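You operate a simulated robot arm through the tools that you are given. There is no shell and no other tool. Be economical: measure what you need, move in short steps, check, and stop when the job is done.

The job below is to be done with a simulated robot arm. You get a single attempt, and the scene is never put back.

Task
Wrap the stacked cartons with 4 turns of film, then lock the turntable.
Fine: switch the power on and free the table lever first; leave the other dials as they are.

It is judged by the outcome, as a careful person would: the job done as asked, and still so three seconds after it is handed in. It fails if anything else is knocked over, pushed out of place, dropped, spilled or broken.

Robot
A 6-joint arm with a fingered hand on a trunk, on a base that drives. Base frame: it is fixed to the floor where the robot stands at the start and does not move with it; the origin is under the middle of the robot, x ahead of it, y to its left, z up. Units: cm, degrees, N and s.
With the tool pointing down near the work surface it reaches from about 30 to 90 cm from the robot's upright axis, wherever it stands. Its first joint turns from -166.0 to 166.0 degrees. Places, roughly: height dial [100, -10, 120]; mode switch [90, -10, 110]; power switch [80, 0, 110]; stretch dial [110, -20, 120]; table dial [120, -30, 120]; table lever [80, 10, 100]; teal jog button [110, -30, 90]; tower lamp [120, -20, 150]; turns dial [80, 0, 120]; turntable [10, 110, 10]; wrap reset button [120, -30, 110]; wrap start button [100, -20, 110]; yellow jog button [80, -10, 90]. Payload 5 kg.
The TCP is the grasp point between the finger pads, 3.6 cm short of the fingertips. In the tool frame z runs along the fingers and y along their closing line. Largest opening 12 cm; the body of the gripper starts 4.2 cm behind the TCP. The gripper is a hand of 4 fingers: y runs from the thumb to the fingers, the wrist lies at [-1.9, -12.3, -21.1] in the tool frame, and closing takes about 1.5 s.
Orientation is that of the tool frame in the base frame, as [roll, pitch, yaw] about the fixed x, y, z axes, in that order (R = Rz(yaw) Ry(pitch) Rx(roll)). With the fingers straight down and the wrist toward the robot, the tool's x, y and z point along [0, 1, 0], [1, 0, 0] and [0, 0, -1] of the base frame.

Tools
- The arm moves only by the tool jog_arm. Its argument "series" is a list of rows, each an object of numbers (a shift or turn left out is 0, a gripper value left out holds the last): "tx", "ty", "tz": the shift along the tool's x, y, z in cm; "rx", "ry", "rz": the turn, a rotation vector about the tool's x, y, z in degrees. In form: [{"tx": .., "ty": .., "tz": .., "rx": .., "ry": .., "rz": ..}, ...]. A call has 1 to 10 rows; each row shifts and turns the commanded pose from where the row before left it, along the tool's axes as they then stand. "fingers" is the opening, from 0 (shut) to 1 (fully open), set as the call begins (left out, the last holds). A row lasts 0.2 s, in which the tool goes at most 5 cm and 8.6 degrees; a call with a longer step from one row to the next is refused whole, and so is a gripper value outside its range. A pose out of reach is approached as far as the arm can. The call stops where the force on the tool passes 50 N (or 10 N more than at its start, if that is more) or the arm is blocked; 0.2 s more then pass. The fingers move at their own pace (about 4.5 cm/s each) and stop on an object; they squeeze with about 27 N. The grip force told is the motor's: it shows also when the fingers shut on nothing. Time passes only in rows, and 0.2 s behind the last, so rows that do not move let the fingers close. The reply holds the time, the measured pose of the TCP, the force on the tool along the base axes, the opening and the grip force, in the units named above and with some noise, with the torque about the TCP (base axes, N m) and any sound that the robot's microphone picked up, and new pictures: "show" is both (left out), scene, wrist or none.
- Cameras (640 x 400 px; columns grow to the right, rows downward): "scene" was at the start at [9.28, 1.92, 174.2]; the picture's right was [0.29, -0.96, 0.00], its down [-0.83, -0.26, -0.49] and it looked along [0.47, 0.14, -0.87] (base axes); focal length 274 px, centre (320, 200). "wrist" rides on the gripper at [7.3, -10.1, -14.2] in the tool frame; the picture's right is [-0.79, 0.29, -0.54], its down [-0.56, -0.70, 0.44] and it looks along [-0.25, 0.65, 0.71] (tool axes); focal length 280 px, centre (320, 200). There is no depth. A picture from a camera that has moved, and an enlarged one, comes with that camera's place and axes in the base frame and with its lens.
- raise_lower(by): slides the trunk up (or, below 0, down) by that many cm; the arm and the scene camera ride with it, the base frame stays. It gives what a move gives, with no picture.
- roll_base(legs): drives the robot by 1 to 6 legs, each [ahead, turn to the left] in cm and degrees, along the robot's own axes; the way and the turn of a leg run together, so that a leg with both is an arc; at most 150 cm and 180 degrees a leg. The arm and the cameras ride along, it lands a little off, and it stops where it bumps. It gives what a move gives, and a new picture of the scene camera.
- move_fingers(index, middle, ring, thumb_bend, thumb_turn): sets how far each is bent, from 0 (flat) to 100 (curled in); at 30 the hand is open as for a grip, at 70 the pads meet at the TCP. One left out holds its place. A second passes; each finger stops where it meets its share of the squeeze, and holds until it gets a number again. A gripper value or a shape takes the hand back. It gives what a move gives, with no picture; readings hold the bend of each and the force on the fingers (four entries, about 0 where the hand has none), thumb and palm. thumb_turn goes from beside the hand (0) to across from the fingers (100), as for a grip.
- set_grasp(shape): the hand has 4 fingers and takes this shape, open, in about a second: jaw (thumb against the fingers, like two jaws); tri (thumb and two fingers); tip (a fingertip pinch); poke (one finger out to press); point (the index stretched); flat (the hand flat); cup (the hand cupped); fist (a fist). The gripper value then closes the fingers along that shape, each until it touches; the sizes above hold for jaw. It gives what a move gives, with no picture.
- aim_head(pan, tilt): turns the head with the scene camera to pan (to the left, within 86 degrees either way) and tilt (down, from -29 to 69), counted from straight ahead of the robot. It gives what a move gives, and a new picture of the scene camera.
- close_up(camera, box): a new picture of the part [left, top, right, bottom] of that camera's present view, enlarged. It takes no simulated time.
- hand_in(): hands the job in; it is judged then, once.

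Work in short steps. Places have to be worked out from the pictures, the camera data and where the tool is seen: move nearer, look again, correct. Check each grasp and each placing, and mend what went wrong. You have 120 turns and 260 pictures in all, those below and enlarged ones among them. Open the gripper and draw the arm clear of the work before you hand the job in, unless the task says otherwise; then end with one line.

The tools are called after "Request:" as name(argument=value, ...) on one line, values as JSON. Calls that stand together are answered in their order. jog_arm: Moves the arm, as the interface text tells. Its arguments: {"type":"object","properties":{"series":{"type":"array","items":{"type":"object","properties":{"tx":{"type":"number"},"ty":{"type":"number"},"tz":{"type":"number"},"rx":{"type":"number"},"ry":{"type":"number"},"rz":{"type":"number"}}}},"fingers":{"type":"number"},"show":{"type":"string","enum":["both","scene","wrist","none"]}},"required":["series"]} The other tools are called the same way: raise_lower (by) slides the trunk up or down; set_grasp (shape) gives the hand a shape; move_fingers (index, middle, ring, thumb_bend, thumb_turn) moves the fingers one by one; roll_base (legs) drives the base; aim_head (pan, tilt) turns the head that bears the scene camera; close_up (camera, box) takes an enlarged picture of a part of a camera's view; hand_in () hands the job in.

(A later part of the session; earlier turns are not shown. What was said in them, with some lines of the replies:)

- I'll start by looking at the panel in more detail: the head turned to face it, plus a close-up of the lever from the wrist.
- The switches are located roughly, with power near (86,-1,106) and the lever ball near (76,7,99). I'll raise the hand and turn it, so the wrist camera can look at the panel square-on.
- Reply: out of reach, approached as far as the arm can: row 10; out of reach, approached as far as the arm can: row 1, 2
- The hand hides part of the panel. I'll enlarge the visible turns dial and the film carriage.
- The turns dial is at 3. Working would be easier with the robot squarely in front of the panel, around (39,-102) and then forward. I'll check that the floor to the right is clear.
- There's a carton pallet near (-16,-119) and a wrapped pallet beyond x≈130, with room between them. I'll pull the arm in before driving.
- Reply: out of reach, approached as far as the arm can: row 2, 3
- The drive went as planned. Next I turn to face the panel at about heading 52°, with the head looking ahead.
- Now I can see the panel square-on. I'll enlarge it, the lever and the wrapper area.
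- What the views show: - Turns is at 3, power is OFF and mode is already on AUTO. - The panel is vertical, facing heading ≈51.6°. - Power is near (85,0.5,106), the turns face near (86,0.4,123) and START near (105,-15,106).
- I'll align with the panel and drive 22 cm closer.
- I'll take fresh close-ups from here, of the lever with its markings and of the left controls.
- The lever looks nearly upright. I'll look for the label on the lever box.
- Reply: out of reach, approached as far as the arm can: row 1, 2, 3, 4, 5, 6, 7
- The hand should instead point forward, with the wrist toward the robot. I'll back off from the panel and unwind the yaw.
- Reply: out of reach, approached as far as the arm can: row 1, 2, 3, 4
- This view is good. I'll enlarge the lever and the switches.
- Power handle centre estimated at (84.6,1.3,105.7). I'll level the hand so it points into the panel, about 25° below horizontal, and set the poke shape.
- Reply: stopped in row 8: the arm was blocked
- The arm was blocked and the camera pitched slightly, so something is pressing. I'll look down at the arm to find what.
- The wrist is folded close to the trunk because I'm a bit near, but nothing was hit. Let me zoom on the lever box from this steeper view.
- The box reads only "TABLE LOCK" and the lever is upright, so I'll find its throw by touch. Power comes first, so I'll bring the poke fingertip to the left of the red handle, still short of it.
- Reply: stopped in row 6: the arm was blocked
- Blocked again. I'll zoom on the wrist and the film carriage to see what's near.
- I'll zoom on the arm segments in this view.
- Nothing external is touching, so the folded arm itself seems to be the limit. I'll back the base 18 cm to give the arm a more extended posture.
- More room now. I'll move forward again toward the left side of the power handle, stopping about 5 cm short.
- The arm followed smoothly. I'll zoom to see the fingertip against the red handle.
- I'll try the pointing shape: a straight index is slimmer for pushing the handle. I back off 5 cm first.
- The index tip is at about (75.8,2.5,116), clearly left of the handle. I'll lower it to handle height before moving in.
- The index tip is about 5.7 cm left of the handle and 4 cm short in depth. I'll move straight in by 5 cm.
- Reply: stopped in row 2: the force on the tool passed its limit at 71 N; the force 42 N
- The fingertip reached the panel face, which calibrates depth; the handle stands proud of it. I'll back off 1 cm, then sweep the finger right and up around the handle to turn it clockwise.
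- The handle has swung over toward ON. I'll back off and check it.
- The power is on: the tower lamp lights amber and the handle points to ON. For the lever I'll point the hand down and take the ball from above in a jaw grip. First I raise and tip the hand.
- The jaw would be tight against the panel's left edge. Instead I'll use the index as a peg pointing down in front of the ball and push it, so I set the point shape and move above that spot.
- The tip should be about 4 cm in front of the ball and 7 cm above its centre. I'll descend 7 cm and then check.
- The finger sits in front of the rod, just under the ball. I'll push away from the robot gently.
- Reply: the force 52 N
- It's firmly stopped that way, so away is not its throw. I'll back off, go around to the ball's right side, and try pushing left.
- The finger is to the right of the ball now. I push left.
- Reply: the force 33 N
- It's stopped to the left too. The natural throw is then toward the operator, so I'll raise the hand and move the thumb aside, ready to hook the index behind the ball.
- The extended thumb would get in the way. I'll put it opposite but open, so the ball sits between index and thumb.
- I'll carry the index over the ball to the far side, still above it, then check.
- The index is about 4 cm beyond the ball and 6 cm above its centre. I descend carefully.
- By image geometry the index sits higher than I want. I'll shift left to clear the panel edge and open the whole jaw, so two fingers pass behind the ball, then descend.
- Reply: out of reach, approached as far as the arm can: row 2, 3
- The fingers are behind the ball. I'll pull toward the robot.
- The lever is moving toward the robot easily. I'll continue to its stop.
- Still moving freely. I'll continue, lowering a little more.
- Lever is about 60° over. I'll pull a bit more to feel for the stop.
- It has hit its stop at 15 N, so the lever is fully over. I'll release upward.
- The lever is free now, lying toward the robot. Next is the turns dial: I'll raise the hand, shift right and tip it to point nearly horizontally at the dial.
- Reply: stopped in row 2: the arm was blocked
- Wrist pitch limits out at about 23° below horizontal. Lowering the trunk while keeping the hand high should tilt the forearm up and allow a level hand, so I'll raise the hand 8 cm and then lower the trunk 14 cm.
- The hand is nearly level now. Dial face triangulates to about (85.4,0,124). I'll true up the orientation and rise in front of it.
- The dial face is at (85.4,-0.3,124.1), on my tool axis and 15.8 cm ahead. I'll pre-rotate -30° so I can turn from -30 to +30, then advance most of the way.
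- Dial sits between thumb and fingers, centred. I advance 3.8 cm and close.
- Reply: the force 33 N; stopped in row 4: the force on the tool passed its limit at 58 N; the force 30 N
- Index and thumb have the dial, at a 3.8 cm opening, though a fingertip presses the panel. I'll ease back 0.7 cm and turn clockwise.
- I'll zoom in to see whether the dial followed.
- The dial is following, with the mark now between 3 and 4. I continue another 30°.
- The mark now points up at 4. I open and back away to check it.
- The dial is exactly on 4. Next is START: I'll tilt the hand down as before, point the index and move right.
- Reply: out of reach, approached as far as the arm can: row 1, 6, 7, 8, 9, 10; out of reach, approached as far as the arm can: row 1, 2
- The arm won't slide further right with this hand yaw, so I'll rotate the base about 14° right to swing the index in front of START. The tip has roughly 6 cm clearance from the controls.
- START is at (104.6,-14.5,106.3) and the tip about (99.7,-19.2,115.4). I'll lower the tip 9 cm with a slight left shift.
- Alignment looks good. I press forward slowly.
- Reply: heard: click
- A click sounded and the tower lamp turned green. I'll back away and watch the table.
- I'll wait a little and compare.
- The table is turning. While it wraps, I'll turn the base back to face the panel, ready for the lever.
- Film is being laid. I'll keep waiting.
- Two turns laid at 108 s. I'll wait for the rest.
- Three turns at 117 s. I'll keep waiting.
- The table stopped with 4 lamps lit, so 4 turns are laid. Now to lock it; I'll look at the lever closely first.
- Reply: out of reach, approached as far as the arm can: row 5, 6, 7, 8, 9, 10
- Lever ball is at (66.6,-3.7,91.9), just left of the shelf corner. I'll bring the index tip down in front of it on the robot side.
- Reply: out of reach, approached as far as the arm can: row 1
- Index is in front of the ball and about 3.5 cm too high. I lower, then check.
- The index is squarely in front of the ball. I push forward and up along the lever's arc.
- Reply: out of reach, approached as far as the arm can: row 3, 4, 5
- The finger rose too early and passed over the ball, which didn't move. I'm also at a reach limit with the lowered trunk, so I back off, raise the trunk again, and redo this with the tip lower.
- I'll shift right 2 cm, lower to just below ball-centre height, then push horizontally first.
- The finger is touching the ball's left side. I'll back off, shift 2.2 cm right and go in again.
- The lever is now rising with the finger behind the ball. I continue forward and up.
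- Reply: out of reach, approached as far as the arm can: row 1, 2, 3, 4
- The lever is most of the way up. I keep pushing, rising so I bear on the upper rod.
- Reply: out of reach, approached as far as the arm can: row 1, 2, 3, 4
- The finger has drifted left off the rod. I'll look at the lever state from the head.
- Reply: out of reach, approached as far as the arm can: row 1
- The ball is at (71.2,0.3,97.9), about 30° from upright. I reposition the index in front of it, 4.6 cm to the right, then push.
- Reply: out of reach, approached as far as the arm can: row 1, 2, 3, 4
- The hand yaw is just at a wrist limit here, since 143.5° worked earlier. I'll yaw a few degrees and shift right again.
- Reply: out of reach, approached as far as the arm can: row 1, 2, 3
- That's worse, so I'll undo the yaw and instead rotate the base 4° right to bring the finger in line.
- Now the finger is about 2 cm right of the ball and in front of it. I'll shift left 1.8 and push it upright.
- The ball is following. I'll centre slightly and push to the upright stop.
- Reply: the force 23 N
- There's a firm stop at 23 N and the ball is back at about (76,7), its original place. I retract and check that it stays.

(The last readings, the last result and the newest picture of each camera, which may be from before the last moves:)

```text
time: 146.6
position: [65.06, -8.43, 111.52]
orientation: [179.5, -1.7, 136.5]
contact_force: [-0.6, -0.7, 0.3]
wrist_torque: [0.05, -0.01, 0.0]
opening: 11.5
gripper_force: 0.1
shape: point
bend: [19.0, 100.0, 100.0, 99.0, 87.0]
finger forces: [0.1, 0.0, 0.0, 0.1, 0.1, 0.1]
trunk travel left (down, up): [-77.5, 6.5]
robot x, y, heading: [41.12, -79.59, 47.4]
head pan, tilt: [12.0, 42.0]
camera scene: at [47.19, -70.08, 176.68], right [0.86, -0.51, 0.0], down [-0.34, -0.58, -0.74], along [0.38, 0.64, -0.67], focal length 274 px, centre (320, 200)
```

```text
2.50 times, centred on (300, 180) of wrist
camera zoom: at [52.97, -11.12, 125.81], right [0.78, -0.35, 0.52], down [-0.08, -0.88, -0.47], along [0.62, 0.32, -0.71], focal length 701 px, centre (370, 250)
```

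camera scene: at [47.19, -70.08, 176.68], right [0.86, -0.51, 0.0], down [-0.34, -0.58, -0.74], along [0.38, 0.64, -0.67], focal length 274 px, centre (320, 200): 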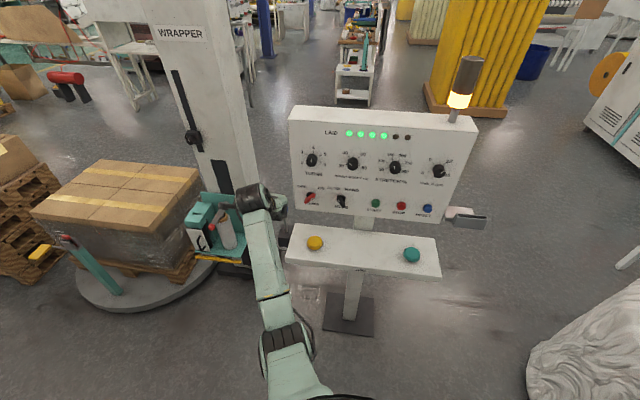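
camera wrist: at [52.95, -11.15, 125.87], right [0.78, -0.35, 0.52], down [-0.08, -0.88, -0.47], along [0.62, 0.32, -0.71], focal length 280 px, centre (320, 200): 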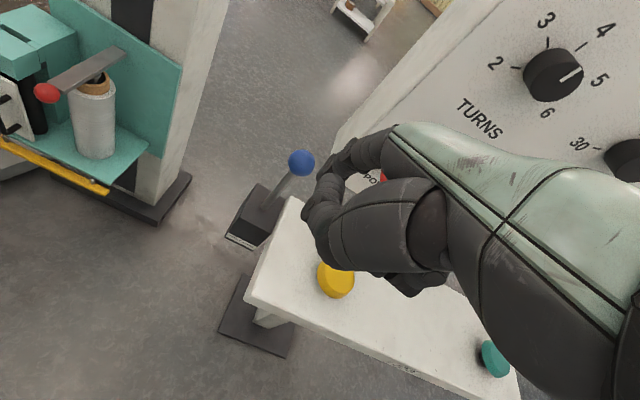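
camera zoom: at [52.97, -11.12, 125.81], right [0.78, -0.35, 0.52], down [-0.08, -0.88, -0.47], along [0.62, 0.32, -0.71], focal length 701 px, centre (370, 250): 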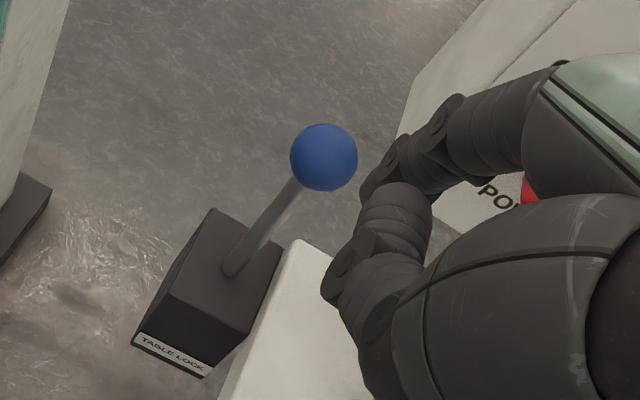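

The lever stays upright at its original locked position. I'll open the hand, back clear, and do a last check of the panel and load.

Request:
set_grasp(shape="jaw")

Request:
roll_base(legs=[[-15, 0]])

Request:
close_up(camera="scene", box=[270, 80, 494, 250])

Request:
close_up(camera="scene", box=[10, 120, 330, 320])

```text
time: 147.5
position: [64.99, -8.37, 111.58]
orientation: [179.4, -1.7, 136.5]
contact_force: [0.7, 0.0, 0.6]
wrist_torque: [-0.01, 0.0, -0.01]
opening: 12.0
gripper_force: 0.1
shape: jaw
bend: [30.0, 30.0, 30.0, 30.0, 97.0]
finger forces: [0.0, 0.0, 0.0, 0.0, 0.0, 0.1]
trunk travel left (down, up): [-77.5, 6.5]
robot x, y, heading: [40.87, -79.42, 47.2]
head pan, tilt: [12.0, 42.0]
```

```text
time: 148.9
position: [55.07, -19.28, 111.38]
orientation: [179.6, -1.6, 136.4]
contact_force: [0.3, -0.2, 0.8]
wrist_torque: [-0.02, 0.03, 0.03]
opening: 11.98
gripper_force: 0.0
shape: jaw
bend: [30.0, 30.0, 30.0, 30.0, 97.0]
finger forces: [0.1, 0.0, 0.0, 0.0, 0.0, 0.0]
trunk travel left (down, up): [-77.5, 6.5]
robot x, y, heading: [30.86, -90.34, 47.1]
head pan, tilt: [12.0, 42.0]
camera scene: at [37.25, -80.89, 176.66], right [0.86, -0.51, 0.0], down [-0.34, -0.58, -0.74], along [0.38, 0.64, -0.67], focal length 274 px, centre (320, 200)
```

scene: 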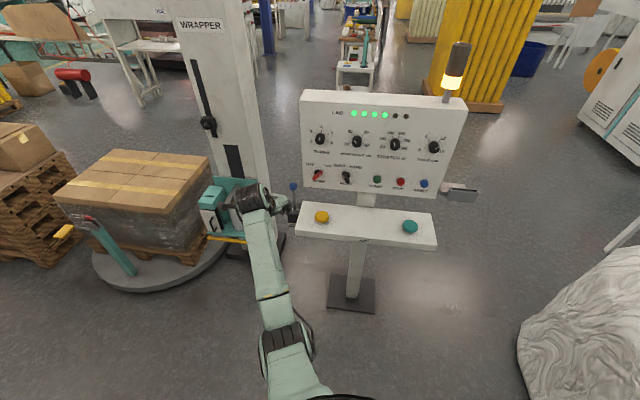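

```text
2.35 times, centred on (382, 165) of scene
camera zoom: at [37.25, -80.89, 176.66], right [0.86, -0.51, 0.0], down [-0.34, -0.58, -0.74], along [0.38, 0.64, -0.67], focal length 644 px, centre (174, 282)
```

zoom: 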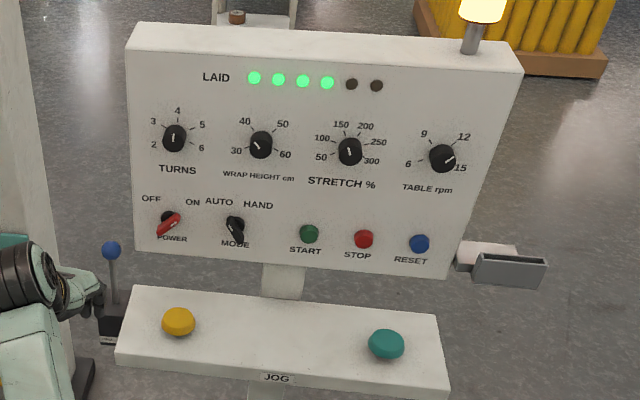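

```text
2.00 times, centred on (170, 220) of scene
camera zoom: at [37.25, -80.89, 176.66], right [0.86, -0.51, 0.0], down [-0.34, -0.58, -0.74], along [0.38, 0.64, -0.67], focal length 548 px, centre (620, 160)
```

zoom: 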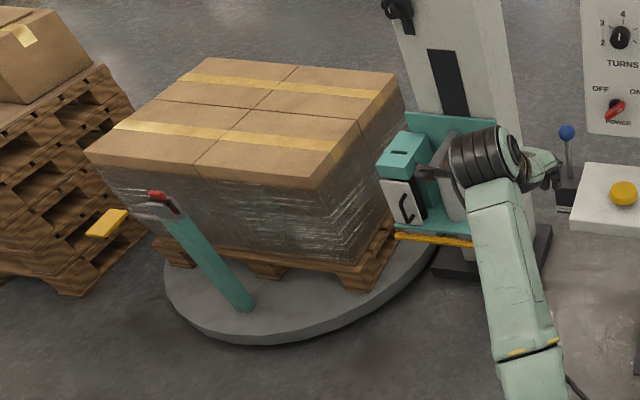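

Four lamps are lit, the load is wrapped, the other dials are untouched, the lever is upright and the arm is clear. I hand the job in.

Request:
hand_in()

```text
The job is handed in.
```

The cartons are wrapped with 4 turns of film (four LAID lamps lit), the turntable lever is back in its upright locked position, the other dials were left alone, and the power is still on.
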